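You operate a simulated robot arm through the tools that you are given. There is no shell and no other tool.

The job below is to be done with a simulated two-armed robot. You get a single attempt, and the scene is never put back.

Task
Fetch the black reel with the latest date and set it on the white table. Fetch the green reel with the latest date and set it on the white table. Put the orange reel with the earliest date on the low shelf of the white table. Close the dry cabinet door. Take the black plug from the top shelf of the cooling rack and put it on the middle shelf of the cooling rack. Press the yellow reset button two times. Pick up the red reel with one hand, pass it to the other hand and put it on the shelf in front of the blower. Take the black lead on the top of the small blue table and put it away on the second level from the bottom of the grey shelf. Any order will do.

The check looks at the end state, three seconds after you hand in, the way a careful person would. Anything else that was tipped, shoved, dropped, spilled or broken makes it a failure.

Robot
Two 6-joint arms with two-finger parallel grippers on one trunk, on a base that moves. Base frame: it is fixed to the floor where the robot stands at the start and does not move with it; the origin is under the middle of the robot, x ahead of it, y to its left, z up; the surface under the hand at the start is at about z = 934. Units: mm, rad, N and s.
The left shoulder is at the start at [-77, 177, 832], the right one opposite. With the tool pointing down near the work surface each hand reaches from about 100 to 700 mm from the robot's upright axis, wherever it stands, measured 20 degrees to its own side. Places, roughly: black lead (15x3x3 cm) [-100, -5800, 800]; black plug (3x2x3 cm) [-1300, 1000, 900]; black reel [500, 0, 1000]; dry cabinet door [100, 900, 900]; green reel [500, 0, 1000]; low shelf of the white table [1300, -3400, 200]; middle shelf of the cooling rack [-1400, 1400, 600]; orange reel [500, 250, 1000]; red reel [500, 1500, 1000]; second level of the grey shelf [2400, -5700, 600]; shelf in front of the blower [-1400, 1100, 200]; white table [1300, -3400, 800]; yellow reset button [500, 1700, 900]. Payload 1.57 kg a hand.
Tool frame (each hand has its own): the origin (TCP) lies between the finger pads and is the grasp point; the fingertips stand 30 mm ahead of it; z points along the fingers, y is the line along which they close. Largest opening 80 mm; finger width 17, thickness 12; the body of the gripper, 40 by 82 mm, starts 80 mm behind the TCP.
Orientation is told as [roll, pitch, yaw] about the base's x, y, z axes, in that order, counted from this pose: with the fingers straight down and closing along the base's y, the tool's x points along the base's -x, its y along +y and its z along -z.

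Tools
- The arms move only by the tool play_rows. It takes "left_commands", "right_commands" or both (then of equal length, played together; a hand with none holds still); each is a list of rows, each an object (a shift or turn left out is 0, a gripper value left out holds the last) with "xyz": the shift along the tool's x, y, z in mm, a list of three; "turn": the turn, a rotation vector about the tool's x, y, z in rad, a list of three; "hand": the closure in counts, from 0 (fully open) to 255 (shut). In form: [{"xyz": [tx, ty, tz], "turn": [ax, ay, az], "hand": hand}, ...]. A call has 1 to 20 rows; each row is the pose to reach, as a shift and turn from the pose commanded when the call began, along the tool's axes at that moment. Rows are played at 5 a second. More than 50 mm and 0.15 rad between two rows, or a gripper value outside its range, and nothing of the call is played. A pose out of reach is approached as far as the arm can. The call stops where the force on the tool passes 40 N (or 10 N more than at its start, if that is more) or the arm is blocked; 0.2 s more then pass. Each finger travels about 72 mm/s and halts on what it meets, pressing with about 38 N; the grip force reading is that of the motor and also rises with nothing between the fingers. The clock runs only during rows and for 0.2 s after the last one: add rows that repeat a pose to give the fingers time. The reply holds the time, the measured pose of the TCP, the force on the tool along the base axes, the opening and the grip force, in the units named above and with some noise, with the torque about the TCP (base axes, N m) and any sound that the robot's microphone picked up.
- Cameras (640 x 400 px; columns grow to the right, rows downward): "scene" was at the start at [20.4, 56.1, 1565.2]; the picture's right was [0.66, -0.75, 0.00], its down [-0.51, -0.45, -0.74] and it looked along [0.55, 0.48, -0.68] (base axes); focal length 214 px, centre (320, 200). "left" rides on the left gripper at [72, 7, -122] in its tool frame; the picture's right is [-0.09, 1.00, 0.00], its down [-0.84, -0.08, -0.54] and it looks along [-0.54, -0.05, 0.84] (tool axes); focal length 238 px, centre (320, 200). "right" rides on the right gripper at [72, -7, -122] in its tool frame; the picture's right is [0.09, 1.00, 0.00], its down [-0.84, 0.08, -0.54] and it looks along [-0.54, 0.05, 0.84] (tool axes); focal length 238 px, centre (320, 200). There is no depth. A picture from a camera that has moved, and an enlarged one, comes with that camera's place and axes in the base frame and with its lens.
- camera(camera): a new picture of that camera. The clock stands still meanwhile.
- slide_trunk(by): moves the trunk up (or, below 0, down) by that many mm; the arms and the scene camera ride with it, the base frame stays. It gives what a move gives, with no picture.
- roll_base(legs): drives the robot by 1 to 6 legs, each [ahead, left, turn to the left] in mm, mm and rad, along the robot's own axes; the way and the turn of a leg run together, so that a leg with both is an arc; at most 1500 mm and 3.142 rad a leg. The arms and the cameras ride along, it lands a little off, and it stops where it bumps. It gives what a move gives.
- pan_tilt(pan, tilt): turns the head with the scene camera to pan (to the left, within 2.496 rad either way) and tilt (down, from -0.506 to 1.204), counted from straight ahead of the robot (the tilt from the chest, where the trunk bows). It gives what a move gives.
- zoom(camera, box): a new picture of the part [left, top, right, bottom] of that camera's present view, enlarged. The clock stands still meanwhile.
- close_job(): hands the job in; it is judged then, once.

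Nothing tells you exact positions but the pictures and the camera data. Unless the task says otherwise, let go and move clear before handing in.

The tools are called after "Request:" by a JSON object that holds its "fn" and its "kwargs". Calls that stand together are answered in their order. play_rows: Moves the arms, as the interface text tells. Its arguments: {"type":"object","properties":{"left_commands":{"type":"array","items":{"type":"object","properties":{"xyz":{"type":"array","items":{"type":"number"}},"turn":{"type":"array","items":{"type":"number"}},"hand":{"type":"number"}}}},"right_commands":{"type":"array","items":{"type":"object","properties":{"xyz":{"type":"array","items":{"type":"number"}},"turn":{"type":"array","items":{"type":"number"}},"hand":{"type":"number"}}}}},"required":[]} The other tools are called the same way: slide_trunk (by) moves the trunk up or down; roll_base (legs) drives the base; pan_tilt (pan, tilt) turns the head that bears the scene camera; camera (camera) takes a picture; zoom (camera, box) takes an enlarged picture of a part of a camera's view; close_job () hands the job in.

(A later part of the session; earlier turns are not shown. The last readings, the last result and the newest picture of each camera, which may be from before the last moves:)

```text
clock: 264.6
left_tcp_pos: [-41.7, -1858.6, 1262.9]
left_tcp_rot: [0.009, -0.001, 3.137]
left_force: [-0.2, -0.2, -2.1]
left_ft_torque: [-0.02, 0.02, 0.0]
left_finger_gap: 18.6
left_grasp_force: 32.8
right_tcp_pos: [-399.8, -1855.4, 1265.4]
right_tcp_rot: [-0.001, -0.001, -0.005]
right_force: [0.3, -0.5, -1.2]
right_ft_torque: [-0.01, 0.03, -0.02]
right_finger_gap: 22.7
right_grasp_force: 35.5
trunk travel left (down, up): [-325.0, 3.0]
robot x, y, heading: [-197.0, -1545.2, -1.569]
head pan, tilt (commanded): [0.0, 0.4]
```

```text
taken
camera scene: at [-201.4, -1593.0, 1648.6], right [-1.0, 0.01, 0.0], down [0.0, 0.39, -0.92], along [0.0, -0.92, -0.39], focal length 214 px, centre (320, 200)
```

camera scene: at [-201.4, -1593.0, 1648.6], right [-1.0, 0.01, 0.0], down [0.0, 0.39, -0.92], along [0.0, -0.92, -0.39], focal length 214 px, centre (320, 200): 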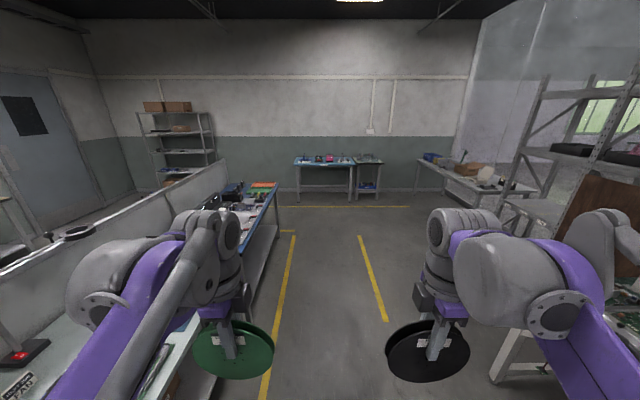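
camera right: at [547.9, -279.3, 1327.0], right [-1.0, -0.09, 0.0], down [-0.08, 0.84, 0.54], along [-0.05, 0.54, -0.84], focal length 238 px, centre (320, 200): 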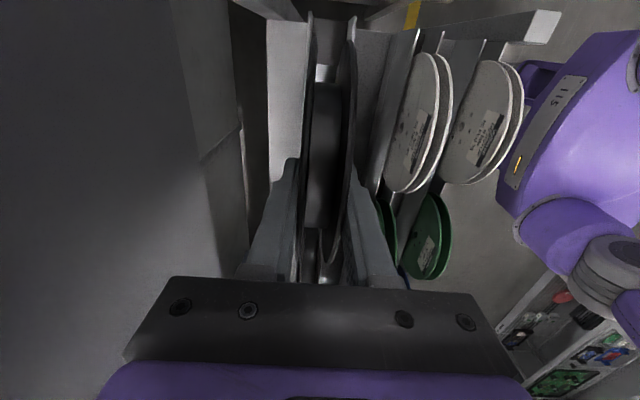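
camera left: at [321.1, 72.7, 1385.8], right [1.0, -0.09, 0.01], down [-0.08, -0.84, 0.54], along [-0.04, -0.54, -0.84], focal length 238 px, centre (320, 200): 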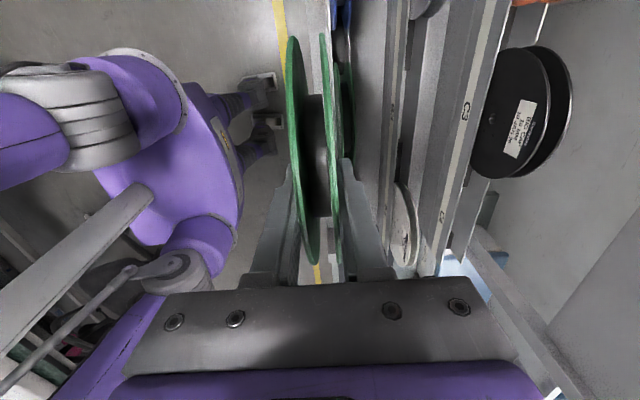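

Request:
{"fn": "roll_base", "kwargs": {"legs": [[1400, 0, 0]]}}

Request:
{"fn": "pan_tilt", "kwargs": {"pan": 0.6, "tilt": 0.4}}

Request:
{"fn": "camera", "kwargs": {"camera": "scene"}}

Request:
{"fn": "pan_tilt", "kwargs": {"pan": 1.4, "tilt": 0.3}}

Request:
{"fn": "camera", "kwargs": {"camera": "scene"}}

```text
clock: 271.6
left_tcp_pos: [-63.8, -3261.8, 1263.0]
left_tcp_rot: [0.009, 0.0, 3.124]
left_force: [-0.5, -0.1, -0.7]
left_ft_torque: [0.01, 0.0, -0.02]
left_finger_gap: 18.4
left_grasp_force: 32.7
right_tcp_pos: [-420.7, -3252.7, 1265.8]
right_tcp_rot: [0.001, -0.002, -0.019]
right_force: [0.3, 0.3, -2.0]
right_ft_torque: [-0.02, 0.0, 0.02]
right_finger_gap: 22.6
right_grasp_force: 34.7
trunk travel left (down, up): [-325.0, 3.0]
robot x, y, heading: [-214.3, -2948.7, -1.596]
head pan, tilt (commanded): [0.0, 0.4]
```

```text
clock: 272.6
left_tcp_pos: [-64.0, -3261.7, 1263.6]
left_tcp_rot: [0.008, 0.001, 3.121]
left_force: [0.1, 0.7, -1.0]
left_ft_torque: [-0.01, -0.01, 0.0]
left_finger_gap: 18.6
left_grasp_force: 33.1
right_tcp_pos: [-421.7, -3252.5, 1267.5]
right_tcp_rot: [-0.001, -0.001, -0.02]
right_force: [-0.3, -0.8, -1.9]
right_ft_torque: [-0.01, -0.03, -0.02]
right_finger_gap: 22.8
right_grasp_force: 35.1
trunk travel left (down, up): [-325.0, 3.0]
robot x, y, heading: [-218.0, -2944.8, -1.585]
head pan, tilt (commanded): [0.6, 0.4]
```

```text
taken
camera scene: at [-166.4, -2979.1, 1648.7], right [-0.84, -0.55, 0.0], down [-0.21, 0.33, -0.92], along [0.51, -0.77, -0.39], focal length 214 px, centre (320, 200)
```

scene: 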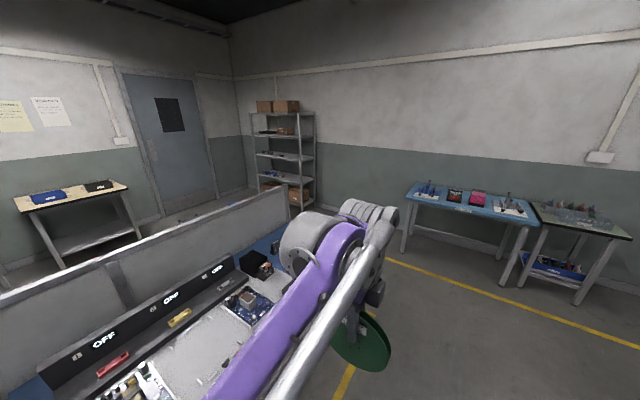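

```text
clock: 273.7
left_tcp_pos: [-64.3, -3261.3, 1263.7]
left_tcp_rot: [0.008, 0.0, 3.123]
left_force: [0.0, -0.4, -0.6]
left_ft_torque: [0.01, 0.01, 0.01]
left_finger_gap: 18.8
left_grasp_force: 32.8
right_tcp_pos: [-419.9, -3252.7, 1266.9]
right_tcp_rot: [0.0, -0.001, -0.02]
right_force: [-0.8, 1.4, -1.8]
right_ft_torque: [0.0, 0.0, 0.01]
right_finger_gap: 22.6
right_grasp_force: 35.7
trunk travel left (down, up): [-325.0, 3.0]
robot x, y, heading: [-213.1, -2944.3, -1.588]
head pan, tilt (commanded): [1.4, 0.3]
```

```text
taken
camera scene: at [-125.6, -2919.4, 1657.9], right [-0.19, -0.98, 0.0], down [-0.29, 0.06, -0.96], along [0.94, -0.18, -0.3], focal length 214 px, centre (320, 200)
```

scene: 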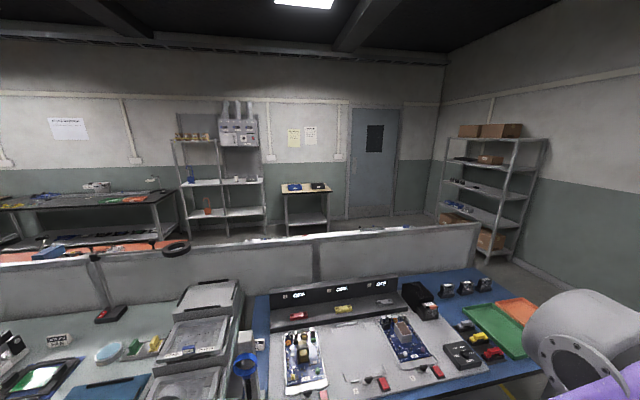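

Request:
{"fn": "roll_base", "kwargs": {"legs": [[0, 0, 0.017], [1450, 0, 0]]}}

Request:
{"fn": "pan_tilt", "kwargs": {"pan": 1.7, "tilt": 0.4}}

Request:
{"fn": "camera", "kwargs": {"camera": "scene"}}

```text
clock: 281.3
left_tcp_pos: [-42.5, -4708.8, 1263.7]
left_tcp_rot: [0.006, 0.0, -3.127]
left_force: [1.2, 0.6, -1.2]
left_ft_torque: [0.03, 0.02, -0.03]
left_finger_gap: 18.2
left_grasp_force: 33.2
right_tcp_pos: [-399.0, -4711.5, 1266.4]
right_tcp_rot: [0.0, -0.002, 0.018]
right_force: [0.5, 0.0, -1.4]
right_ft_torque: [0.02, -0.02, 0.01]
right_finger_gap: 22.7
right_grasp_force: 35.0
trunk travel left (down, up): [-325.0, 3.0]
robot x, y, heading: [-207.3, -4400.5, -1.549]
head pan, tilt (commanded): [1.4, 0.3]
```

```text
clock: 282.1
left_tcp_pos: [-43.3, -4707.5, 1263.6]
left_tcp_rot: [0.009, 0.0, -3.125]
left_force: [-0.2, 0.3, -2.0]
left_ft_torque: [0.01, 0.01, 0.0]
left_finger_gap: 18.5
left_grasp_force: 33.1
right_tcp_pos: [-399.3, -4710.8, 1266.8]
right_tcp_rot: [0.0, -0.003, 0.018]
right_force: [0.4, 0.8, -0.6]
right_ft_torque: [-0.01, 0.01, 0.0]
right_finger_gap: 22.4
right_grasp_force: 34.9
trunk travel left (down, up): [-325.0, 3.0]
robot x, y, heading: [-206.6, -4399.9, -1.552]
head pan, tilt (commanded): [1.7, 0.4]
```

```text
taken
camera scene: at [-116.6, -4339.8, 1648.7], right [0.14, -0.99, 0.0], down [-0.38, -0.06, -0.92], along [0.91, 0.13, -0.39], focal length 214 px, centre (320, 200)
```

scene: 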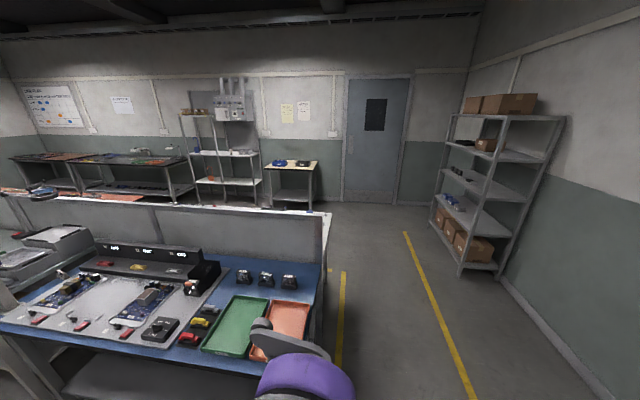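

Request:
{"fn": "roll_base", "kwargs": {"legs": [[200, 0, 0], [0, 0, 1.56], [1300, 0, 0]]}}

Request:
{"fn": "pan_tilt", "kwargs": {"pan": 1.0, "tilt": 0.5}}

Request:
{"fn": "camera", "kwargs": {"camera": "scene"}}

Request:
{"fn": "pan_tilt", "kwargs": {"pan": 1.8, "tilt": 0.5}}

Request:
{"fn": "camera", "kwargs": {"camera": "scene"}}

```text
clock: 293.6
left_tcp_pos: [1396.2, -4390.3, 1262.5]
left_tcp_rot: [0.005, -0.001, -1.529]
left_force: [0.0, 0.5, -1.0]
left_ft_torque: [0.05, -0.01, 0.01]
left_finger_gap: 18.4
left_grasp_force: 33.3
right_tcp_pos: [1409.1, -4746.9, 1266.8]
right_tcp_rot: [0.0, -0.002, 1.614]
right_force: [-0.8, -0.6, -1.2]
right_ft_torque: [0.02, 0.0, 0.01]
right_finger_gap: 22.4
right_grasp_force: 34.6
trunk travel left (down, up): [-325.0, 3.0]
robot x, y, heading: [1090.4, -4561.7, 0.042]
head pan, tilt (commanded): [1.7, 0.4]
```

```text
clock: 294.6
left_tcp_pos: [1395.8, -4390.8, 1263.1]
left_tcp_rot: [0.007, 0.0, -1.528]
left_force: [-1.0, -0.1, -1.0]
left_ft_torque: [-0.03, -0.03, 0.03]
left_finger_gap: 18.4
left_grasp_force: 32.6
right_tcp_pos: [1408.8, -4747.2, 1266.4]
right_tcp_rot: [0.0, -0.002, 1.615]
right_force: [0.1, -0.4, -1.7]
right_ft_torque: [-0.02, 0.0, 0.01]
right_finger_gap: 22.5
right_grasp_force: 35.3
trunk travel left (down, up): [-325.0, 3.0]
robot x, y, heading: [1092.6, -4563.2, 0.04]
head pan, tilt (commanded): [1.0, 0.499]
```

```text
taken
camera scene: at [1092.6, -4483.9, 1639.6], right [0.86, -0.5, 0.0], down [-0.24, -0.41, -0.88], along [0.44, 0.76, -0.48], focal length 214 px, centre (320, 200)
```

scene: 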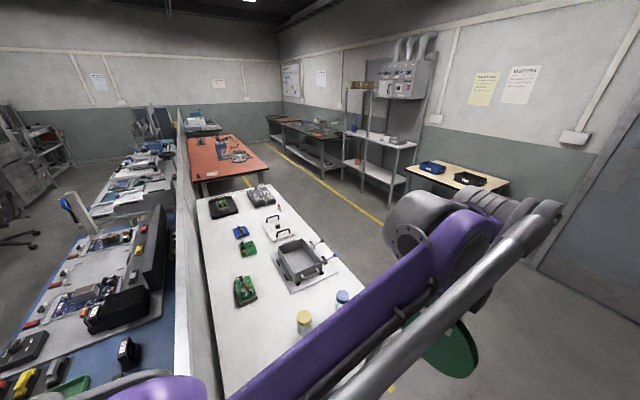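

```text
clock: 295.8
left_tcp_pos: [1396.8, -4391.2, 1264.5]
left_tcp_rot: [0.006, 0.0, -1.53]
left_force: [-0.3, 0.1, -0.1]
left_ft_torque: [0.0, 0.02, -0.03]
left_finger_gap: 18.6
left_grasp_force: 32.7
right_tcp_pos: [1409.6, -4746.4, 1266.5]
right_tcp_rot: [0.0, -0.004, 1.613]
right_force: [0.0, 0.4, -1.5]
right_ft_torque: [0.02, 0.01, -0.01]
right_finger_gap: 22.3
right_grasp_force: 35.4
trunk travel left (down, up): [-325.0, 3.0]
robot x, y, heading: [1091.8, -4563.5, 0.039]
head pan, tilt (commanded): [1.799, 0.499]
```

```text
taken
camera scene: at [1022.5, -4474.8, 1639.6], right [0.96, 0.27, 0.0], down [0.13, -0.46, -0.88], along [-0.23, 0.85, -0.48], focal length 214 px, centre (320, 200)
```

scene: 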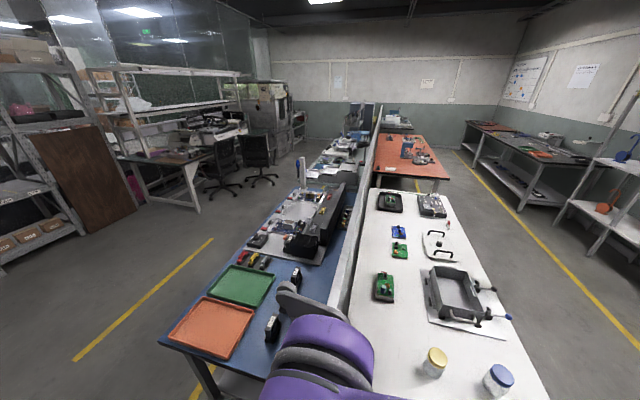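

The white table is fully visible now: x≈985–1640, y≈-4110…-2680, with a free area at its south-west end left of the jars. I'll turn to face it (+y) and inspect the free area closely.

Request:
{"fn": "roll_base", "kwargs": {"legs": [[0, 0, 1.53]]}}

Request:
{"fn": "pan_tilt", "kwargs": {"pan": 0.0, "tilt": 0.7}}

Request:
{"fn": "camera", "kwargs": {"camera": "scene"}}

```text
clock: 299.9
left_tcp_pos: [932.1, -4250.7, 1262.1]
left_tcp_rot: [0.007, 0.0, 0.002]
left_force: [0.1, -0.3, -0.5]
left_ft_torque: [0.03, -0.02, -0.02]
left_finger_gap: 18.6
left_grasp_force: 32.9
right_tcp_pos: [1289.3, -4251.9, 1266.8]
right_tcp_rot: [0.001, -0.002, -3.142]
right_force: [0.2, 0.0, -1.2]
right_ft_torque: [0.03, -0.01, 0.02]
right_finger_gap: 22.5
right_grasp_force: 35.3
trunk travel left (down, up): [-325.0, 3.0]
robot x, y, heading: [1089.8, -4561.8, 1.571]
head pan, tilt (commanded): [1.799, 0.499]
```

```text
clock: 301.7
left_tcp_pos: [932.1, -4250.4, 1263.9]
left_tcp_rot: [0.007, -0.001, 0.0]
left_force: [0.4, -1.2, -1.1]
left_ft_torque: [-0.02, 0.01, -0.03]
left_finger_gap: 18.5
left_grasp_force: 32.5
right_tcp_pos: [1288.4, -4251.8, 1267.2]
right_tcp_rot: [-0.001, -0.002, -3.14]
right_force: [-0.9, -0.1, -2.3]
right_ft_torque: [0.01, 0.01, 0.01]
right_finger_gap: 22.7
right_grasp_force: 34.5
trunk travel left (down, up): [-325.0, 3.0]
robot x, y, heading: [1091.9, -4563.5, 1.569]
head pan, tilt (commanded): [0.0, 0.7]
```

```text
taken
camera scene: at [1090.0, -4519.0, 1621.8], right [1.0, 0.0, 0.0], down [0.0, -0.64, -0.76], along [0.0, 0.76, -0.64], focal length 214 px, centre (320, 200)
```

scene: 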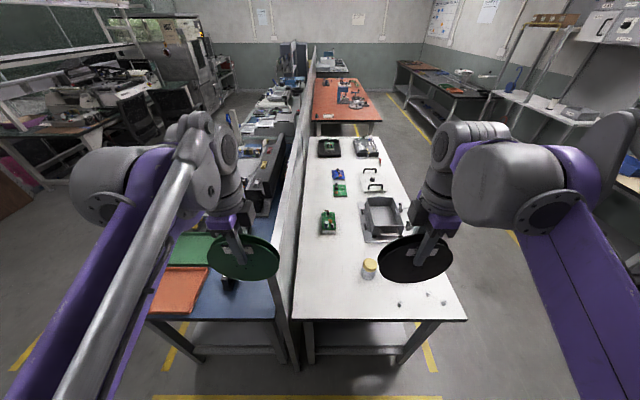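

The free south-west part spans about x 1000–1250, y -4190…-3800. I'll approach a bit, keeping the left-held reel above the partition, and prepare the right hand with the black reel.

Request:
{"fn": "roll_base", "kwargs": {"legs": [[60, -60, 0]]}}

Request:
{"fn": "play_rows", "kwargs": {"right_commands": [{"xyz": [-20, -20, 20], "turn": [0.12, 0, 0]}, {"xyz": [-40, -40, 40], "turn": [0.24, 0, 0]}, {"xyz": [-60, -60, 65], "turn": [0.36, 0, 0]}, {"xyz": [-80, -80, 90], "turn": [0.48, 0, 0]}, {"xyz": [-100, -100, 115], "turn": [0.6, 0, 0]}, {"xyz": [-120, -115, 140], "turn": [0.72, 0, 0]}, {"xyz": [-135, -130, 165], "turn": [0.84, 0, 0]}, {"xyz": [-150, -145, 190], "turn": [0.96, 0, 0]}, {"xyz": [-160, -155, 215], "turn": [1.08, 0, 0]}, {"xyz": [-165, -160, 240], "turn": [1.15, 0, 0]}, {"xyz": [-165, -160, 250], "turn": [1.15, 0, 0]}]}}

Request:
{"fn": "camera", "kwargs": {"camera": "scene"}}

Request:
{"fn": "camera", "kwargs": {"camera": "right"}}

```text
clock: 302.9
left_tcp_pos: [991.2, -4192.3, 1263.8]
left_tcp_rot: [0.006, -0.001, 0.003]
left_force: [-0.1, -0.2, -1.9]
left_ft_torque: [0.03, 0.01, 0.0]
left_finger_gap: 18.5
left_grasp_force: 32.6
right_tcp_pos: [1346.8, -4194.0, 1267.1]
right_tcp_rot: [0.0, -0.002, -3.14]
right_force: [0.7, -0.7, -1.8]
right_ft_torque: [0.0, 0.01, 0.04]
right_finger_gap: 22.4
right_grasp_force: 34.6
trunk travel left (down, up): [-325.0, 3.0]
robot x, y, heading: [1148.8, -4504.1, 1.573]
head pan, tilt (commanded): [0.0, 0.7]
```

```text
clock: 305.3
left_tcp_pos: [990.4, -4190.9, 1263.9]
left_tcp_rot: [0.007, 0.001, 0.002]
left_force: [0.9, 0.6, -0.7]
left_ft_torque: [0.0, 0.01, 0.01]
left_finger_gap: 18.3
left_grasp_force: 33.0
right_tcp_pos: [1181.8, -4034.5, 1015.9]
right_tcp_rot: [-1.153, -0.003, -3.141]
right_force: [0.4, 0.3, -0.6]
right_ft_torque: [-0.05, 0.02, -0.02]
right_finger_gap: 22.5
right_grasp_force: 34.9
trunk travel left (down, up): [-325.0, 3.0]
robot x, y, heading: [1151.2, -4503.6, 1.568]
head pan, tilt (commanded): [0.0, 0.7]
```

```text
taken
camera scene: at [1148.9, -4460.4, 1621.8], right [1.0, 0.0, 0.0], down [0.0, -0.64, -0.76], along [0.0, 0.76, -0.64], focal length 214 px, centre (320, 200)
```

scene: 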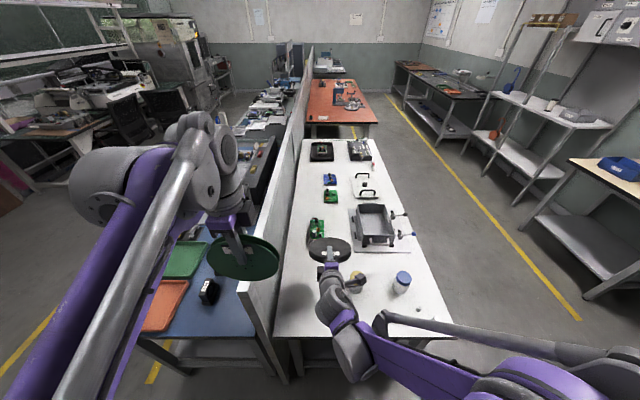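

```text
taken
camera right: at [1252.8, -4143.9, 1071.2], right [0.09, -0.41, -0.91], down [-0.84, -0.53, 0.15], along [-0.54, 0.75, -0.39], focal length 238 px, centre (320, 200)
```

right: 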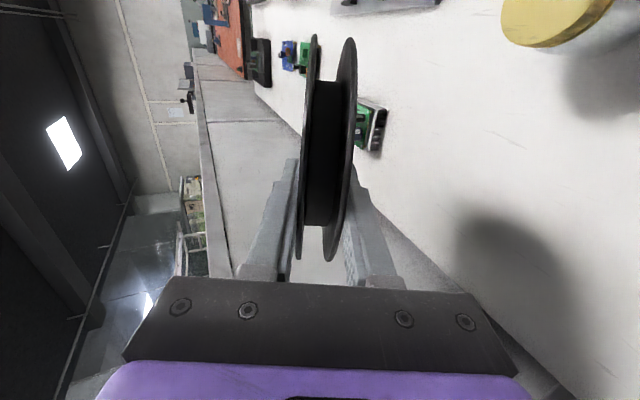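

Request:
{"fn": "play_rows", "kwargs": {"right_commands": [{"xyz": [-7, 0, 36]}, {"xyz": [-14, 10, 65]}, {"xyz": [-21, 35, 95]}, {"xyz": [-28, 65, 122]}, {"xyz": [-32, 90, 139]}, {"xyz": [-32, 100, 143]}, {"xyz": [-32, 100, 143]}]}}

Request:
{"fn": "camera", "kwargs": {"camera": "scene"}}

Request:
{"fn": "camera", "kwargs": {"camera": "right"}}

```text
clock: 306.9
left_tcp_pos: [991.6, -4191.6, 1264.0]
left_tcp_rot: [0.008, 0.0, 0.002]
left_force: [0.4, 0.0, -0.6]
left_ft_torque: [0.02, -0.03, -0.01]
left_finger_gap: 18.5
left_grasp_force: 32.8
right_tcp_pos: [1150.7, -3945.0, 866.5]
right_tcp_rot: [-1.151, 0.0, -3.139]
right_force: [-0.3, 0.8, -1.4]
right_ft_torque: [-0.05, 0.0, 0.0]
right_finger_gap: 22.6
right_grasp_force: 36.2
trunk travel left (down, up): [-325.0, 3.0]
robot x, y, heading: [1147.0, -4501.5, 1.571]
head pan, tilt (commanded): [0.0, 0.7]
```

```text
taken
camera scene: at [1148.7, -4460.3, 1621.8], right [1.0, 0.0, 0.0], down [0.0, -0.64, -0.76], along [0.0, 0.76, -0.64], focal length 214 px, centre (320, 200)
```

scene: 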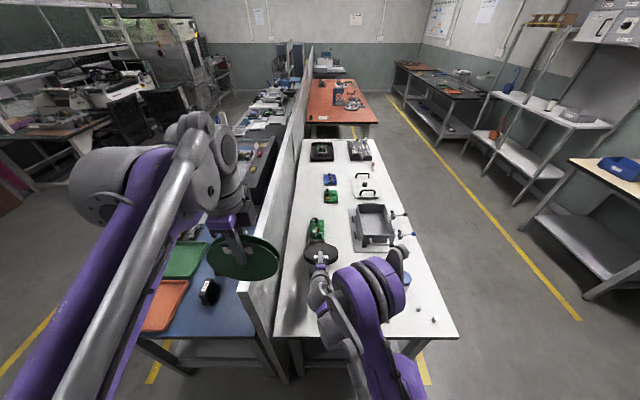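

```text
taken
camera right: at [1222.1, -4053.1, 922.1], right [0.09, -0.41, -0.91], down [-0.84, -0.53, 0.15], along [-0.54, 0.75, -0.39], focal length 238 px, centre (320, 200)
```

right: 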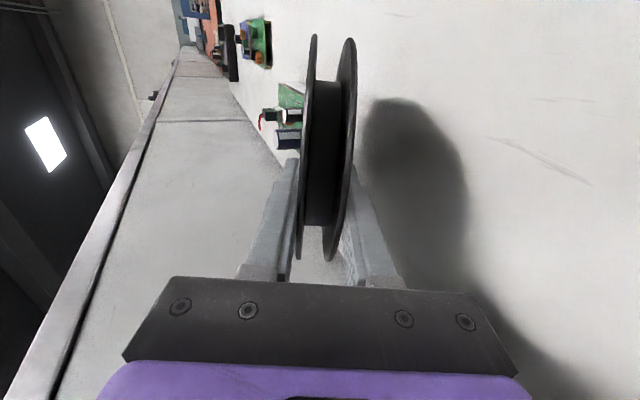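

Request:
{"fn": "zoom", "kwargs": {"camera": "scene", "box": [270, 200, 470, 350]}}

Request:
{"fn": "pan_tilt", "kwargs": {"pan": -0.4, "tilt": 0.9}}

Request:
{"fn": "camera", "kwargs": {"camera": "scene"}}

```text
2.67 times, centred on (370, 275) of scene
camera zoom: at [1148.7, -4460.3, 1621.8], right [1.0, 0.0, 0.0], down [0.0, -0.64, -0.76], along [0.0, 0.76, -0.64], focal length 572 px, centre (187, 0)
```

zoom: 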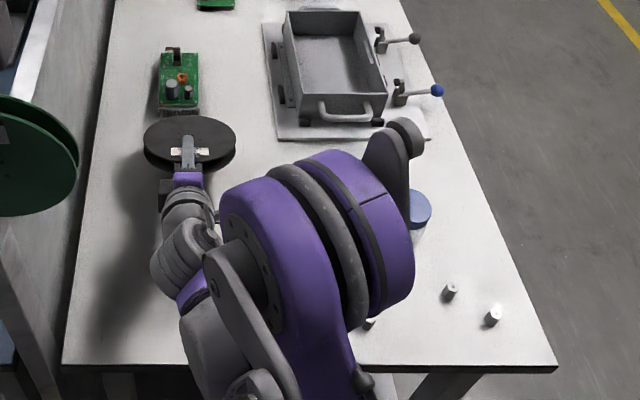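

```text
clock: 307.8
left_tcp_pos: [991.1, -4191.3, 1263.2]
left_tcp_rot: [0.007, 0.001, 0.002]
left_force: [-0.4, 0.9, -0.4]
left_ft_torque: [0.0, -0.04, 0.0]
left_finger_gap: 18.2
left_grasp_force: 33.1
right_tcp_pos: [1150.7, -3943.1, 867.0]
right_tcp_rot: [-1.15, -0.002, -3.139]
right_force: [0.6, -0.4, -1.0]
right_ft_torque: [-0.05, 0.01, 0.0]
right_finger_gap: 22.5
right_grasp_force: 35.2
trunk travel left (down, up): [-325.0, 3.0]
robot x, y, heading: [1146.9, -4506.6, 1.57]
head pan, tilt (commanded): [-0.4, 0.901]
```

```text
taken
camera scene: at [1178.1, -4475.6, 1605.7], right [0.92, -0.39, 0.0], down [-0.3, -0.72, -0.62], along [0.24, 0.57, -0.78], focal length 214 px, centre (320, 200)
```

scene: 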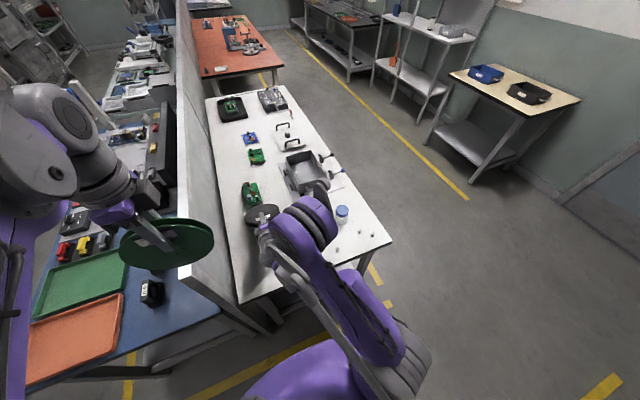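

The elbow is well above the jar. I'll lower the black reel in small steps until its far rim touches the table.

Request:
{"fn": "play_rows", "kwargs": {"right_commands": [{"xyz": [0, 4.6, 2]}, {"xyz": [0, 9.1, 4.1]}, {"xyz": [0, 13.7, 6.1]}, {"xyz": [0, 13.7, 6.1]}]}}

Request:
{"fn": "play_rows", "kwargs": {"right_commands": [{"xyz": [0, 3.7, 1.6]}, {"xyz": [0, 7.3, 3.3]}, {"xyz": [0, 7.3, 3.3]}]}}

Request:
{"fn": "camera", "kwargs": {"camera": "right"}}

```text
clock: 308.8
left_tcp_pos: [991.2, -4190.7, 1263.9]
left_tcp_rot: [0.007, -0.001, 0.002]
left_force: [-1.7, -0.3, -1.0]
left_ft_torque: [0.03, 0.03, -0.01]
left_finger_gap: 18.6
left_grasp_force: 33.0
right_tcp_pos: [1150.8, -3942.7, 851.4]
right_tcp_rot: [-1.15, -0.002, -3.14]
right_force: [0.3, -0.6, -1.7]
right_ft_torque: [-0.02, 0.04, 0.0]
right_finger_gap: 22.6
right_grasp_force: 34.9
trunk travel left (down, up): [-325.0, 3.0]
robot x, y, heading: [1146.4, -4502.0, 1.574]
head pan, tilt (commanded): [-0.4, 0.901]
```

```text
clock: 309.6
left_tcp_pos: [991.0, -4191.7, 1264.0]
left_tcp_rot: [0.007, -0.001, 0.0]
left_force: [0.3, -0.1, -0.9]
left_ft_torque: [-0.01, -0.02, -0.02]
left_finger_gap: 18.5
left_grasp_force: 33.0
right_tcp_pos: [1147.4, -3940.2, 846.7]
right_tcp_rot: [-1.148, -0.003, -3.138]
right_force: [-0.4, 0.4, -2.0]
right_ft_torque: [-0.06, 0.03, -0.01]
right_finger_gap: 22.3
right_grasp_force: 35.4
right hand out of reach, approached as far as the arm can: row 2, 3
trunk travel left (down, up): [-325.0, 3.0]
robot x, y, heading: [1145.6, -4503.6, 1.572]
head pan, tilt (commanded): [-0.4, 0.901]
```

```text
taken
camera right: at [1219.1, -4048.8, 903.5], right [0.09, -0.41, -0.91], down [-0.84, -0.53, 0.15], along [-0.54, 0.75, -0.39], focal length 238 px, centre (320, 200)
```

right: 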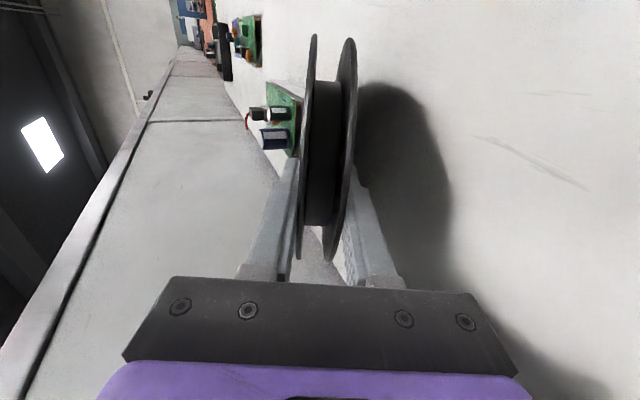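

Request:
{"fn": "slide_trunk", "kwargs": {"by": -5}}

Request:
{"fn": "slide_trunk", "kwargs": {"by": -5}}

```text
clock: 310.1
left_tcp_pos: [990.1, -4193.6, 1259.9]
left_tcp_rot: [0.009, -0.001, 0.002]
left_force: [0.5, 0.6, -0.6]
left_ft_torque: [0.02, 0.01, -0.01]
left_finger_gap: 18.6
left_grasp_force: 33.2
right_tcp_pos: [1146.6, -3941.5, 841.4]
right_tcp_rot: [-1.148, -0.003, -3.136]
right_force: [-0.1, 0.1, -0.7]
right_ft_torque: [-0.03, 0.01, 0.0]
right_finger_gap: 22.5
right_grasp_force: 35.2
trunk travel left (down, up): [-320.0, 8.0]
robot x, y, heading: [1150.5, -4503.1, 1.572]
head pan, tilt (commanded): [-0.4, 0.901]
```

```text
clock: 310.7
left_tcp_pos: [990.4, -4193.5, 1254.3]
left_tcp_rot: [0.009, 0.0, 0.0]
left_force: [0.8, 0.7, -1.4]
left_ft_torque: [0.01, 0.03, 0.01]
left_finger_gap: 18.4
left_grasp_force: 32.7
right_tcp_pos: [1147.1, -3941.2, 838.0]
right_tcp_rot: [-1.153, -0.003, -3.138]
right_force: [-0.2, -4.1, 10.4]
right_ft_torque: [0.96, -0.04, -0.03]
right_finger_gap: 22.4
right_grasp_force: 35.5
trunk travel left (down, up): [-315.0, 13.0]
robot x, y, heading: [1144.8, -4507.4, 1.571]
head pan, tilt (commanded): [-0.4, 0.901]
```

Contact felt at z≈838 (table ≈781). I'll open the right fingers slightly so the reel settles on the lower finger, then withdraw backward.

Request:
{"fn": "play_rows", "kwargs": {"right_commands": [{"xyz": [0, 0, 0], "hand": 175}, {"xyz": [0, 0, 0], "hand": 155}, {"xyz": [0, 0, 0], "hand": 135}, {"xyz": [0, 0, 0], "hand": 135}, {"xyz": [0, 0, 0], "hand": 135}]}}

Request:
{"fn": "camera", "kwargs": {"camera": "right"}}

```text
clock: 311.9
left_tcp_pos: [990.8, -4189.9, 1254.0]
left_tcp_rot: [0.009, 0.0, 0.002]
left_force: [-0.6, 1.2, -1.6]
left_ft_torque: [-0.01, 0.01, 0.02]
left_finger_gap: 18.6
left_grasp_force: 33.2
right_tcp_pos: [1147.1, -3940.8, 836.6]
right_tcp_rot: [-1.151, -0.003, -3.139]
right_force: [-0.2, -0.3, 0.0]
right_ft_torque: [0.05, -0.01, -0.01]
right_finger_gap: 38.3
right_grasp_force: 0.1
trunk travel left (down, up): [-315.0, 13.0]
robot x, y, heading: [1153.2, -4501.0, 1.576]
head pan, tilt (commanded): [-0.4, 0.901]
```

```text
taken
camera right: at [1218.8, -4049.3, 893.2], right [0.09, -0.41, -0.91], down [-0.84, -0.53, 0.15], along [-0.54, 0.75, -0.39], focal length 238 px, centre (320, 200)
```

right: 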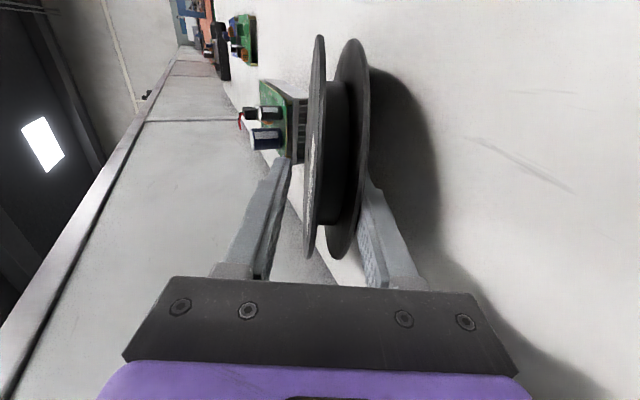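

Request:
{"fn": "play_rows", "kwargs": {"right_commands": [{"xyz": [0, 8.2, -18.3]}, {"xyz": [0, 16.3, -36.5]}, {"xyz": [0, 24.5, -54.8]}, {"xyz": [0, 32.6, -73]}, {"xyz": [0, 36.7, -82]}]}}

Request:
{"fn": "camera", "kwargs": {"camera": "right"}}

```text
clock: 313.1
left_tcp_pos: [991.1, -4191.5, 1253.8]
left_tcp_rot: [0.006, -0.001, 0.002]
left_force: [-0.5, 0.1, -1.5]
left_ft_torque: [0.0, -0.01, -0.01]
left_finger_gap: 18.6
left_grasp_force: 32.7
right_tcp_pos: [1133.4, -3996.0, 870.4]
right_tcp_rot: [-1.148, -0.001, -3.139]
right_force: [-0.1, -0.1, -0.9]
right_ft_torque: [-0.03, 0.0, 0.0]
right_finger_gap: 38.4
right_grasp_force: 0.5
right hand out of reach, approached as far as the arm can: row 2, 3, 4, 5
trunk travel left (down, up): [-315.0, 13.0]
robot x, y, heading: [1148.7, -4501.6, 1.574]
head pan, tilt (commanded): [-0.4, 0.901]
```

```text
taken
camera right: at [1204.8, -4104.5, 926.2], right [0.09, -0.41, -0.91], down [-0.84, -0.53, 0.15], along [-0.54, 0.75, -0.39], focal length 238 px, centre (320, 200)
```

right: 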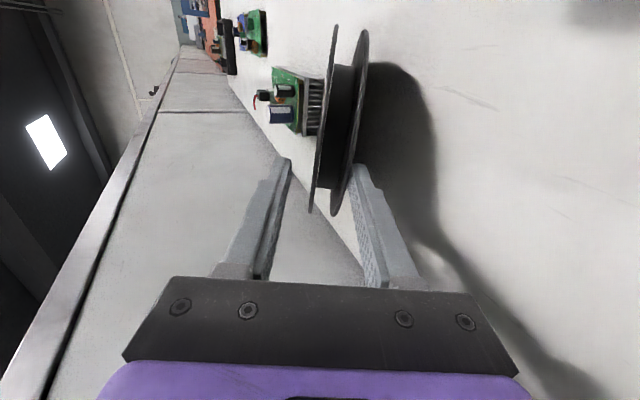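

The arm drifted upward at its limit. I'll raise the left-held reel for clearance, then lower the trunk and back off with the base instead.

Request:
{"fn": "play_rows", "kwargs": {"left_commands": [{"xyz": [0, 0, -30]}, {"xyz": [0, -20, -60]}, {"xyz": [0, -40, -80]}, {"xyz": [0, -40, -80]}]}}

Request:
{"fn": "slide_trunk", "kwargs": {"by": -25}}

Request:
{"fn": "camera", "kwargs": {"camera": "right"}}

```text
clock: 314.1
left_tcp_pos: [991.5, -4231.5, 1332.8]
left_tcp_rot: [0.007, 0.002, 0.002]
left_force: [0.7, 0.6, -1.4]
left_ft_torque: [0.0, -0.02, 0.0]
left_finger_gap: 18.6
left_grasp_force: 32.8
right_tcp_pos: [1133.5, -3994.8, 871.3]
right_tcp_rot: [-1.148, -0.002, -3.14]
right_force: [0.0, 0.6, 0.0]
right_ft_torque: [-0.02, -0.01, 0.03]
right_finger_gap: 38.0
right_grasp_force: 0.7
trunk travel left (down, up): [-315.0, 13.0]
robot x, y, heading: [1144.7, -4500.7, 1.57]
head pan, tilt (commanded): [-0.4, 0.901]
```

```text
clock: 314.8
left_tcp_pos: [990.4, -4230.0, 1308.4]
left_tcp_rot: [0.006, 0.001, 0.002]
left_force: [0.0, 0.3, -1.8]
left_ft_torque: [-0.05, -0.01, -0.04]
left_finger_gap: 18.5
left_grasp_force: 33.3
right_tcp_pos: [1133.2, -3996.2, 843.9]
right_tcp_rot: [-1.151, -0.002, -3.14]
right_force: [0.2, -0.7, -1.0]
right_ft_torque: [-0.03, -0.01, 0.0]
right_finger_gap: 38.1
right_grasp_force: 0.5
trunk travel left (down, up): [-290.0, 38.0]
robot x, y, heading: [1149.7, -4499.7, 1.569]
head pan, tilt (commanded): [-0.4, 0.901]
```

```text
taken
camera right: at [1203.7, -4105.0, 901.2], right [0.09, -0.41, -0.91], down [-0.84, -0.53, 0.15], along [-0.54, 0.75, -0.39], focal length 238 px, centre (320, 200)
```

right: 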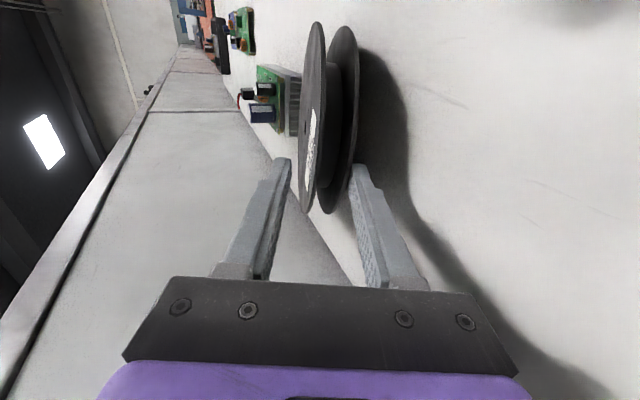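

Request:
{"fn": "slide_trunk", "kwargs": {"by": -10}}

Request:
{"fn": "roll_base", "kwargs": {"legs": [[-70, 0, 0]]}}

Request:
{"fn": "camera", "kwargs": {"camera": "right"}}

```text
clock: 315.4
left_tcp_pos: [991.6, -4231.3, 1298.2]
left_tcp_rot: [0.007, 0.001, 0.001]
left_force: [0.4, 0.7, -1.4]
left_ft_torque: [0.0, -0.03, 0.03]
left_finger_gap: 18.6
left_grasp_force: 33.1
right_tcp_pos: [1132.7, -3997.0, 834.9]
right_tcp_rot: [-1.151, -0.002, -3.139]
right_force: [0.4, -0.1, -0.8]
right_ft_torque: [-0.02, 0.02, -0.03]
right_finger_gap: 38.2
right_grasp_force: 0.5
trunk travel left (down, up): [-280.0, 48.0]
robot x, y, heading: [1151.8, -4505.8, 1.579]
head pan, tilt (commanded): [-0.4, 0.901]
```

```text
clock: 316.4
left_tcp_pos: [991.4, -4299.9, 1299.7]
left_tcp_rot: [0.009, 0.0, 0.001]
left_force: [-0.5, -0.7, -0.5]
left_ft_torque: [0.01, -0.02, 0.02]
left_finger_gap: 18.5
left_grasp_force: 33.5
right_tcp_pos: [1132.6, -4064.9, 835.0]
right_tcp_rot: [-1.152, 0.0, -3.139]
right_force: [-0.3, -1.0, 0.6]
right_ft_torque: [0.0, -0.04, 0.0]
right_finger_gap: 37.4
right_grasp_force: 0.0
trunk travel left (down, up): [-280.0, 48.0]
robot x, y, heading: [1148.3, -4567.5, 1.575]
head pan, tilt (commanded): [-0.4, 0.901]
```

```text
taken
camera right: at [1203.7, -4173.8, 891.7], right [0.09, -0.41, -0.91], down [-0.84, -0.53, 0.15], along [-0.54, 0.75, -0.39], focal length 238 px, centre (320, 200)
```

right: 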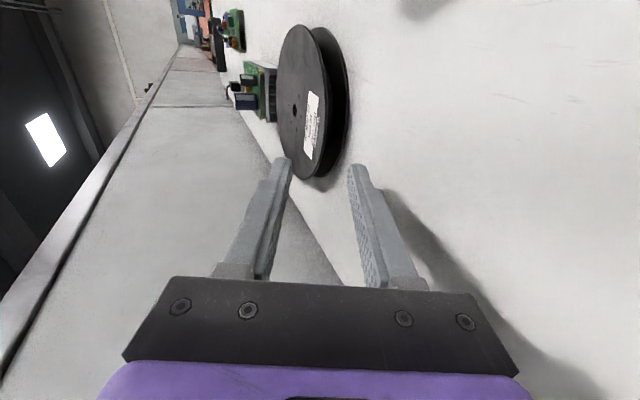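

The black reel lies flat with its label up at about [1143, -3923]. I'll raise and retract the right hand to clear space for the left one.

Request:
{"fn": "play_rows", "kwargs": {"right_commands": [{"xyz": [0, -40, -25]}, {"xyz": [0, -80, -45]}, {"xyz": [0, -120, -60]}, {"xyz": [29, -137, -90], "turn": [-0.13, 0, 0]}, {"xyz": [58, -150, -120], "turn": [-0.26, 0, 0]}, {"xyz": [88, -163, -150], "turn": [-0.39, 0, 0]}, {"xyz": [118, -176, -180], "turn": [-0.52, 0, 0]}, {"xyz": [148, -190, -210], "turn": [-0.65, 0, 0]}, {"xyz": [178, -204, -240], "turn": [-0.78, 0, 0]}, {"xyz": [208, -220, -270], "turn": [-0.91, 0, 0]}, {"xyz": [236, -236, -300], "turn": [-1.04, 0, 0]}, {"xyz": [265, -252, -332], "turn": [-1.15, 0, 0]}, {"xyz": [265, -252, -332], "turn": [-1.15, 0, 0], "hand": 0}]}}

Request:
{"fn": "pan_tilt", "kwargs": {"pan": 0.0, "tilt": 0.75}}

Request:
{"fn": "camera", "kwargs": {"camera": "scene"}}

```text
clock: 319.2
left_tcp_pos: [991.5, -4300.0, 1297.9]
left_tcp_rot: [0.007, 0.0, 0.001]
left_force: [0.8, 0.0, -1.3]
left_ft_torque: [-0.04, 0.01, -0.02]
left_finger_gap: 18.5
left_grasp_force: 32.7
right_tcp_pos: [1397.9, -4264.6, 1201.2]
right_tcp_rot: [0.0, 0.0, -3.138]
right_force: [-0.2, 0.0, -0.4]
right_ft_torque: [0.01, 0.01, 0.02]
right_finger_gap: 79.8
right_grasp_force: 0.0
trunk travel left (down, up): [-280.0, 48.0]
robot x, y, heading: [1149.4, -4574.0, 1.57]
head pan, tilt (commanded): [-0.4, 0.901]
```

```text
clock: 320.0
left_tcp_pos: [991.3, -4300.1, 1298.2]
left_tcp_rot: [0.008, 0.0, 0.001]
left_force: [1.1, 0.0, -1.1]
left_ft_torque: [-0.04, -0.02, 0.01]
left_finger_gap: 18.4
left_grasp_force: 32.4
right_tcp_pos: [1396.8, -4264.1, 1199.7]
right_tcp_rot: [0.0, -0.002, -3.137]
right_force: [-0.8, -0.1, -0.8]
right_ft_torque: [-0.03, -0.02, 0.01]
right_finger_gap: 80.0
right_grasp_force: 0.1
trunk travel left (down, up): [-280.0, 48.0]
robot x, y, heading: [1151.8, -4570.0, 1.568]
head pan, tilt (commanded): [0.0, 0.75]
```

```text
taken
camera scene: at [1148.9, -4528.0, 1570.2], right [1.0, 0.0, 0.0], down [0.0, -0.68, -0.73], along [0.0, 0.73, -0.68], focal length 214 px, centre (320, 200)
```

scene: 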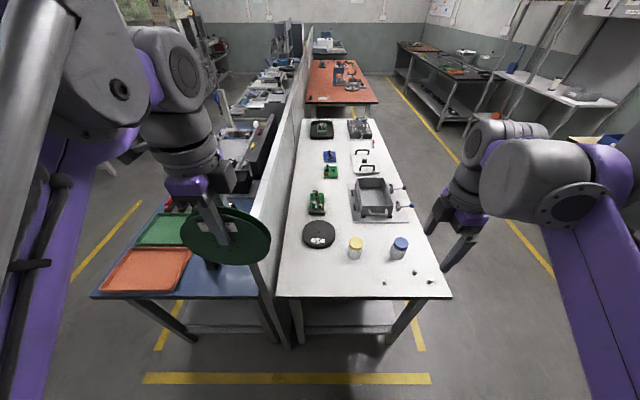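

There's little room left south of the black reel, so I'll gently push the black reel about 35 mm further north with the closed right hand before placing the green one.

Request:
{"fn": "play_rows", "kwargs": {"right_commands": [{"xyz": [-32, -25, 20], "hand": 255}, {"xyz": [-64, -50, 45]}, {"xyz": [-96, -75, 70]}, {"xyz": [-128, -100, 95]}, {"xyz": [-160, -125, 120]}, {"xyz": [-192, -145, 145]}, {"xyz": [-224, -160, 170]}, {"xyz": [-250, -170, 195]}, {"xyz": [-253, -170, 200]}, {"xyz": [-253, -170, 200]}]}}

Request:
{"fn": "camera", "kwargs": {"camera": "scene"}}

Request:
{"fn": "camera", "kwargs": {"camera": "right"}}

```text
clock: 322.2
left_tcp_pos: [991.1, -4299.0, 1298.0]
left_tcp_rot: [0.009, -0.001, 0.001]
left_force: [-0.4, 0.1, -1.2]
left_ft_torque: [0.02, 0.03, -0.02]
left_finger_gap: 18.4
left_grasp_force: 32.7
right_tcp_pos: [1144.9, -4092.2, 1001.8]
right_tcp_rot: [0.0, -0.002, -3.138]
right_force: [0.0, -0.4, 0.1]
right_ft_torque: [-0.01, -0.04, 0.02]
right_finger_gap: 0.0
right_grasp_force: 21.4
trunk travel left (down, up): [-280.0, 48.0]
robot x, y, heading: [1151.2, -4569.6, 1.573]
head pan, tilt (commanded): [0.0, 0.75]
```

```text
taken
camera scene: at [1148.7, -4527.9, 1570.2], right [1.0, 0.0, 0.0], down [0.0, -0.68, -0.73], along [0.0, 0.73, -0.68], focal length 214 px, centre (320, 200)
```

scene: 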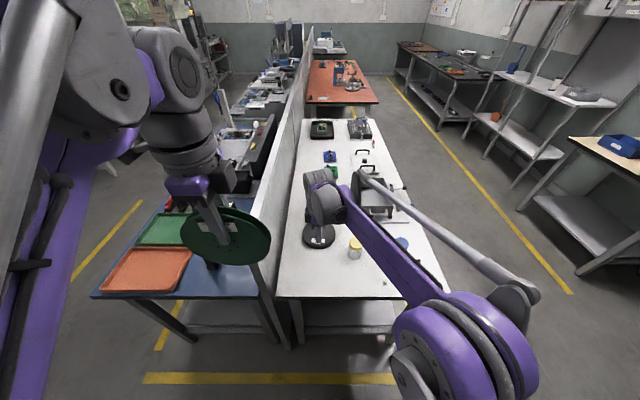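

```text
taken
camera right: at [1215.7, -4086.5, 1123.0], right [0.09, -1.0, 0.0], down [-0.84, -0.08, 0.54], along [-0.54, -0.05, -0.84], focal length 238 px, centre (320, 200)
```

right: 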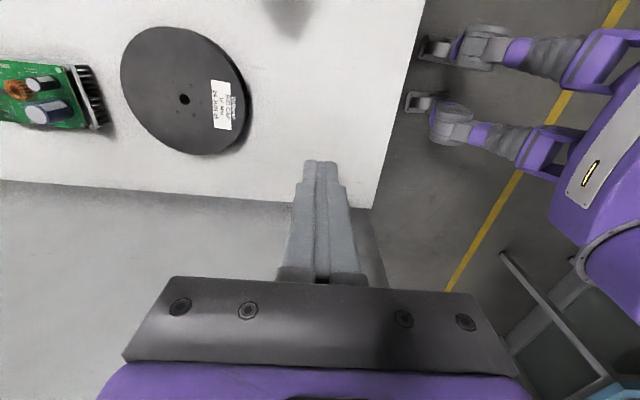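

Request:
{"fn": "play_rows", "kwargs": {"right_commands": [{"xyz": [30, 20, -30]}, {"xyz": [60, 40, -60]}, {"xyz": [92, 60, -85]}, {"xyz": [125, 80, -105]}, {"xyz": [158, 100, -125]}, {"xyz": [192, 120, -145]}, {"xyz": [225, 140, -165]}, {"xyz": [260, 160, -185]}, {"xyz": [295, 180, -200]}, {"xyz": [330, 190, -200]}, {"xyz": [330, 190, -200]}]}}

Request:
{"fn": "play_rows", "kwargs": {"left_commands": [{"xyz": [-15, 15, 15], "turn": [-0.12, 0, 0]}, {"xyz": [-30, 30, 30], "turn": [-0.24, 0, 0]}, {"xyz": [-45, 45, 55], "turn": [-0.36, 0, 0]}, {"xyz": [-60, 60, 80], "turn": [-0.48, 0, 0]}, {"xyz": [-75, 75, 105], "turn": [-0.6, 0, 0]}, {"xyz": [-90, 85, 135], "turn": [-0.72, 0, 0]}, {"xyz": [-105, 95, 165], "turn": [-0.84, 0, 0]}, {"xyz": [-120, 100, 195], "turn": [-0.96, 0, 0]}, {"xyz": [-128, 105, 230], "turn": [-1.08, 0, 0]}, {"xyz": [-128, 110, 265], "turn": [-1.15, 0, 0]}, {"xyz": [-128, 110, 290], "turn": [-1.15, 0, 0]}, {"xyz": [-128, 110, 290], "turn": [-1.15, 0, 0]}]}}

Request:
{"fn": "camera", "kwargs": {"camera": "scene"}}

Request:
{"fn": "camera", "kwargs": {"camera": "left"}}

```text
clock: 324.6
left_tcp_pos: [989.4, -4299.8, 1297.8]
left_tcp_rot: [0.006, -0.001, 0.003]
left_force: [0.3, 0.1, -1.0]
left_ft_torque: [-0.02, -0.04, 0.04]
left_finger_gap: 18.8
left_grasp_force: 33.0
right_tcp_pos: [1475.1, -4285.4, 1200.8]
right_tcp_rot: [0.002, -0.002, -3.138]
right_force: [-0.1, 0.5, -0.3]
right_ft_torque: [-0.03, 0.01, 0.02]
right_finger_gap: 0.0
right_grasp_force: 21.2
trunk travel left (down, up): [-280.0, 48.0]
robot x, y, heading: [1147.3, -4572.4, 1.57]
head pan, tilt (commanded): [0.0, 0.75]
```

```text
clock: 327.2
left_tcp_pos: [1117.1, -4187.6, 1009.1]
left_tcp_rot: [1.159, -0.001, 0.001]
left_force: [0.5, -0.4, -0.9]
left_ft_torque: [-0.03, -0.01, 0.01]
left_finger_gap: 18.6
left_grasp_force: 32.7
right_tcp_pos: [1475.2, -4286.0, 1200.0]
right_tcp_rot: [0.0, -0.002, -3.14]
right_force: [0.5, 0.5, -0.8]
right_ft_torque: [0.02, 0.04, 0.02]
right_finger_gap: 0.1
right_grasp_force: 20.8
trunk travel left (down, up): [-280.0, 48.0]
robot x, y, heading: [1149.6, -4569.8, 1.571]
head pan, tilt (commanded): [0.0, 0.75]
```

```text
taken
camera scene: at [1148.7, -4528.3, 1570.2], right [1.0, 0.0, 0.0], down [0.0, -0.68, -0.73], along [0.0, 0.73, -0.68], focal length 214 px, centre (320, 200)
```

scene: 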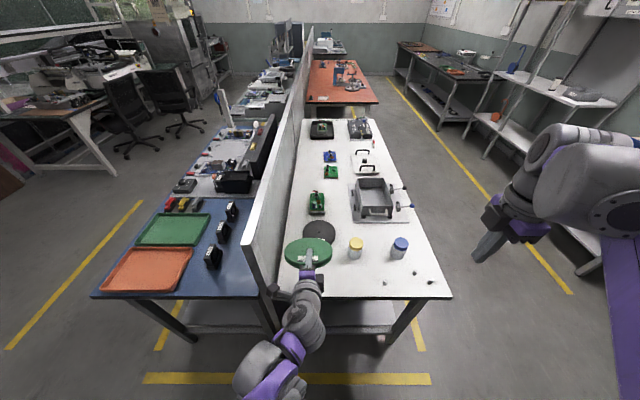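

```text
taken
camera left: at [1047.3, -4296.5, 1063.9], right [0.09, 0.4, 0.91], down [0.84, -0.53, 0.15], along [0.54, 0.75, -0.38], focal length 238 px, centre (320, 200)
```

left: 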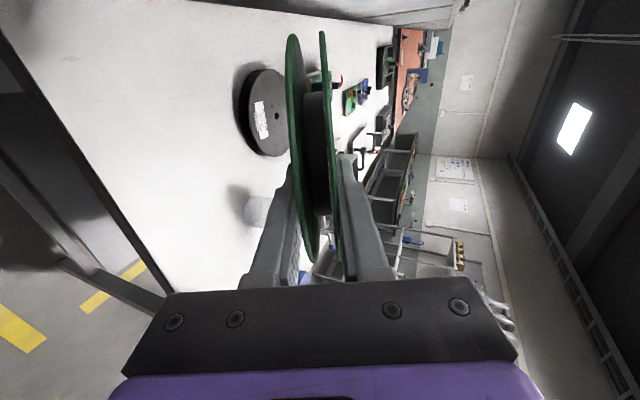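

Request:
{"fn": "roll_base", "kwargs": {"legs": [[-130, 0, 0]]}}

Request:
{"fn": "play_rows", "kwargs": {"left_commands": [{"xyz": [0, -18, 41]}, {"xyz": [0, -36, 82]}, {"xyz": [0, -54, 123]}, {"xyz": [0, -72, 164]}, {"xyz": [0, -80, 180]}, {"xyz": [0, -80, 180]}]}}

Request:
{"fn": "camera", "kwargs": {"camera": "left"}}

```text
clock: 328.5
left_tcp_pos: [1118.4, -4315.7, 1008.3]
left_tcp_rot: [1.158, 0.0, 0.003]
left_force: [-0.8, -0.6, -0.3]
left_ft_torque: [-0.04, 0.02, 0.0]
left_finger_gap: 18.7
left_grasp_force: 32.8
right_tcp_pos: [1476.3, -4411.5, 1200.8]
right_tcp_rot: [-0.002, -0.004, -3.139]
right_force: [-0.7, 0.6, 0.6]
right_ft_torque: [-0.02, 0.03, 0.02]
right_finger_gap: 0.0
right_grasp_force: 21.4
trunk travel left (down, up): [-280.0, 48.0]
robot x, y, heading: [1149.9, -4699.1, 1.573]
head pan, tilt (commanded): [0.0, 0.75]
```

```text
clock: 329.9
left_tcp_pos: [1117.8, -4182.6, 863.3]
left_tcp_rot: [1.158, -0.001, 0.004]
left_force: [-0.4, -0.6, -1.5]
left_ft_torque: [-0.09, -0.01, -0.02]
left_finger_gap: 18.3
left_grasp_force: 32.8
right_tcp_pos: [1475.9, -4411.6, 1201.3]
right_tcp_rot: [0.001, -0.001, -3.136]
right_force: [-0.4, -0.3, 0.5]
right_ft_torque: [-0.01, 0.01, 0.01]
right_finger_gap: 0.2
right_grasp_force: 21.3
trunk travel left (down, up): [-280.0, 48.0]
robot x, y, heading: [1150.3, -4701.7, 1.573]
head pan, tilt (commanded): [0.0, 0.75]
```

```text
taken
camera left: at [1047.7, -4291.3, 917.4], right [0.09, 0.4, 0.91], down [0.84, -0.52, 0.15], along [0.54, 0.75, -0.38], focal length 238 px, centre (320, 200)
```

left: 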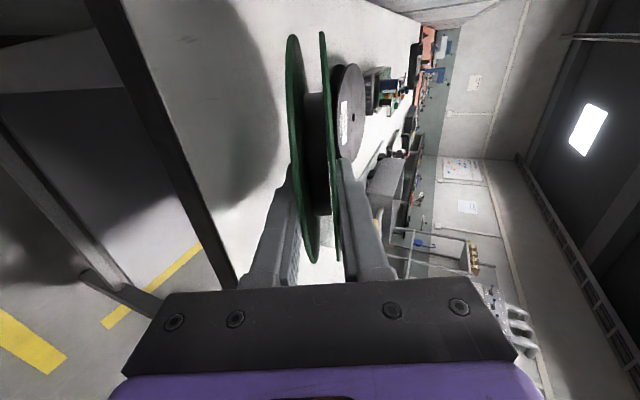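

Request:
{"fn": "play_rows", "kwargs": {"left_commands": [{"xyz": [0, 10, 20]}, {"xyz": [0, 18, 38]}, {"xyz": [0, 25, 55]}, {"xyz": [0, 25, 55]}]}}

Request:
{"fn": "camera", "kwargs": {"camera": "left"}}

Request:
{"fn": "zoom", "kwargs": {"camera": "scene", "box": [240, 180, 440, 320]}}

```text
clock: 330.9
left_tcp_pos: [1118.0, -4120.5, 865.7]
left_tcp_rot: [1.156, -0.001, 0.002]
left_force: [0.0, 0.7, -2.1]
left_ft_torque: [-0.05, 0.0, 0.02]
left_finger_gap: 18.6
left_grasp_force: 32.7
right_tcp_pos: [1474.8, -4411.4, 1200.0]
right_tcp_rot: [-0.001, -0.002, -3.137]
right_force: [-0.2, -1.1, 0.0]
right_ft_torque: [0.0, -0.02, -0.01]
right_finger_gap: 0.0
right_grasp_force: 21.2
trunk travel left (down, up): [-280.0, 48.0]
robot x, y, heading: [1149.9, -4697.9, 1.575]
head pan, tilt (commanded): [0.0, 0.75]
```

```text
taken
camera left: at [1047.6, -4229.5, 920.0], right [0.09, 0.4, 0.91], down [0.84, -0.52, 0.15], along [0.54, 0.75, -0.38], focal length 238 px, centre (320, 200)
```

left: 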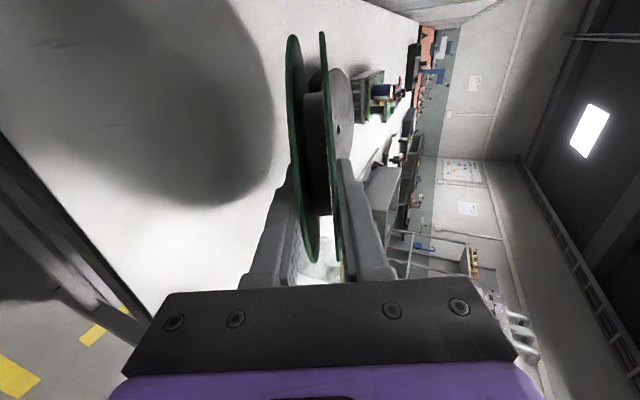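

```text
2.86 times, centred on (340, 250) of scene
camera zoom: at [1149.2, -4656.1, 1570.2], right [1.0, 0.0, 0.0], down [0.0, -0.68, -0.73], along [0.0, 0.73, -0.68], focal length 613 px, centre (263, 57)
```

zoom: 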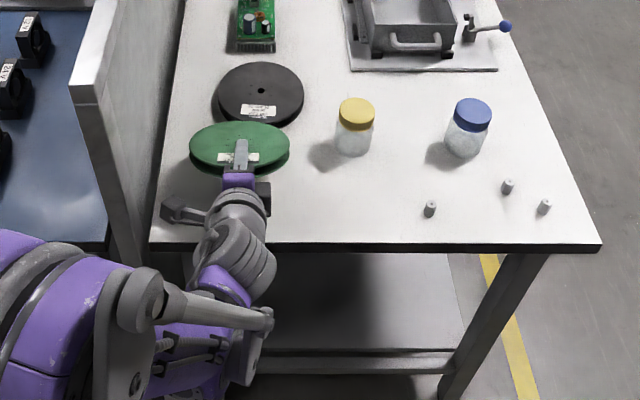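

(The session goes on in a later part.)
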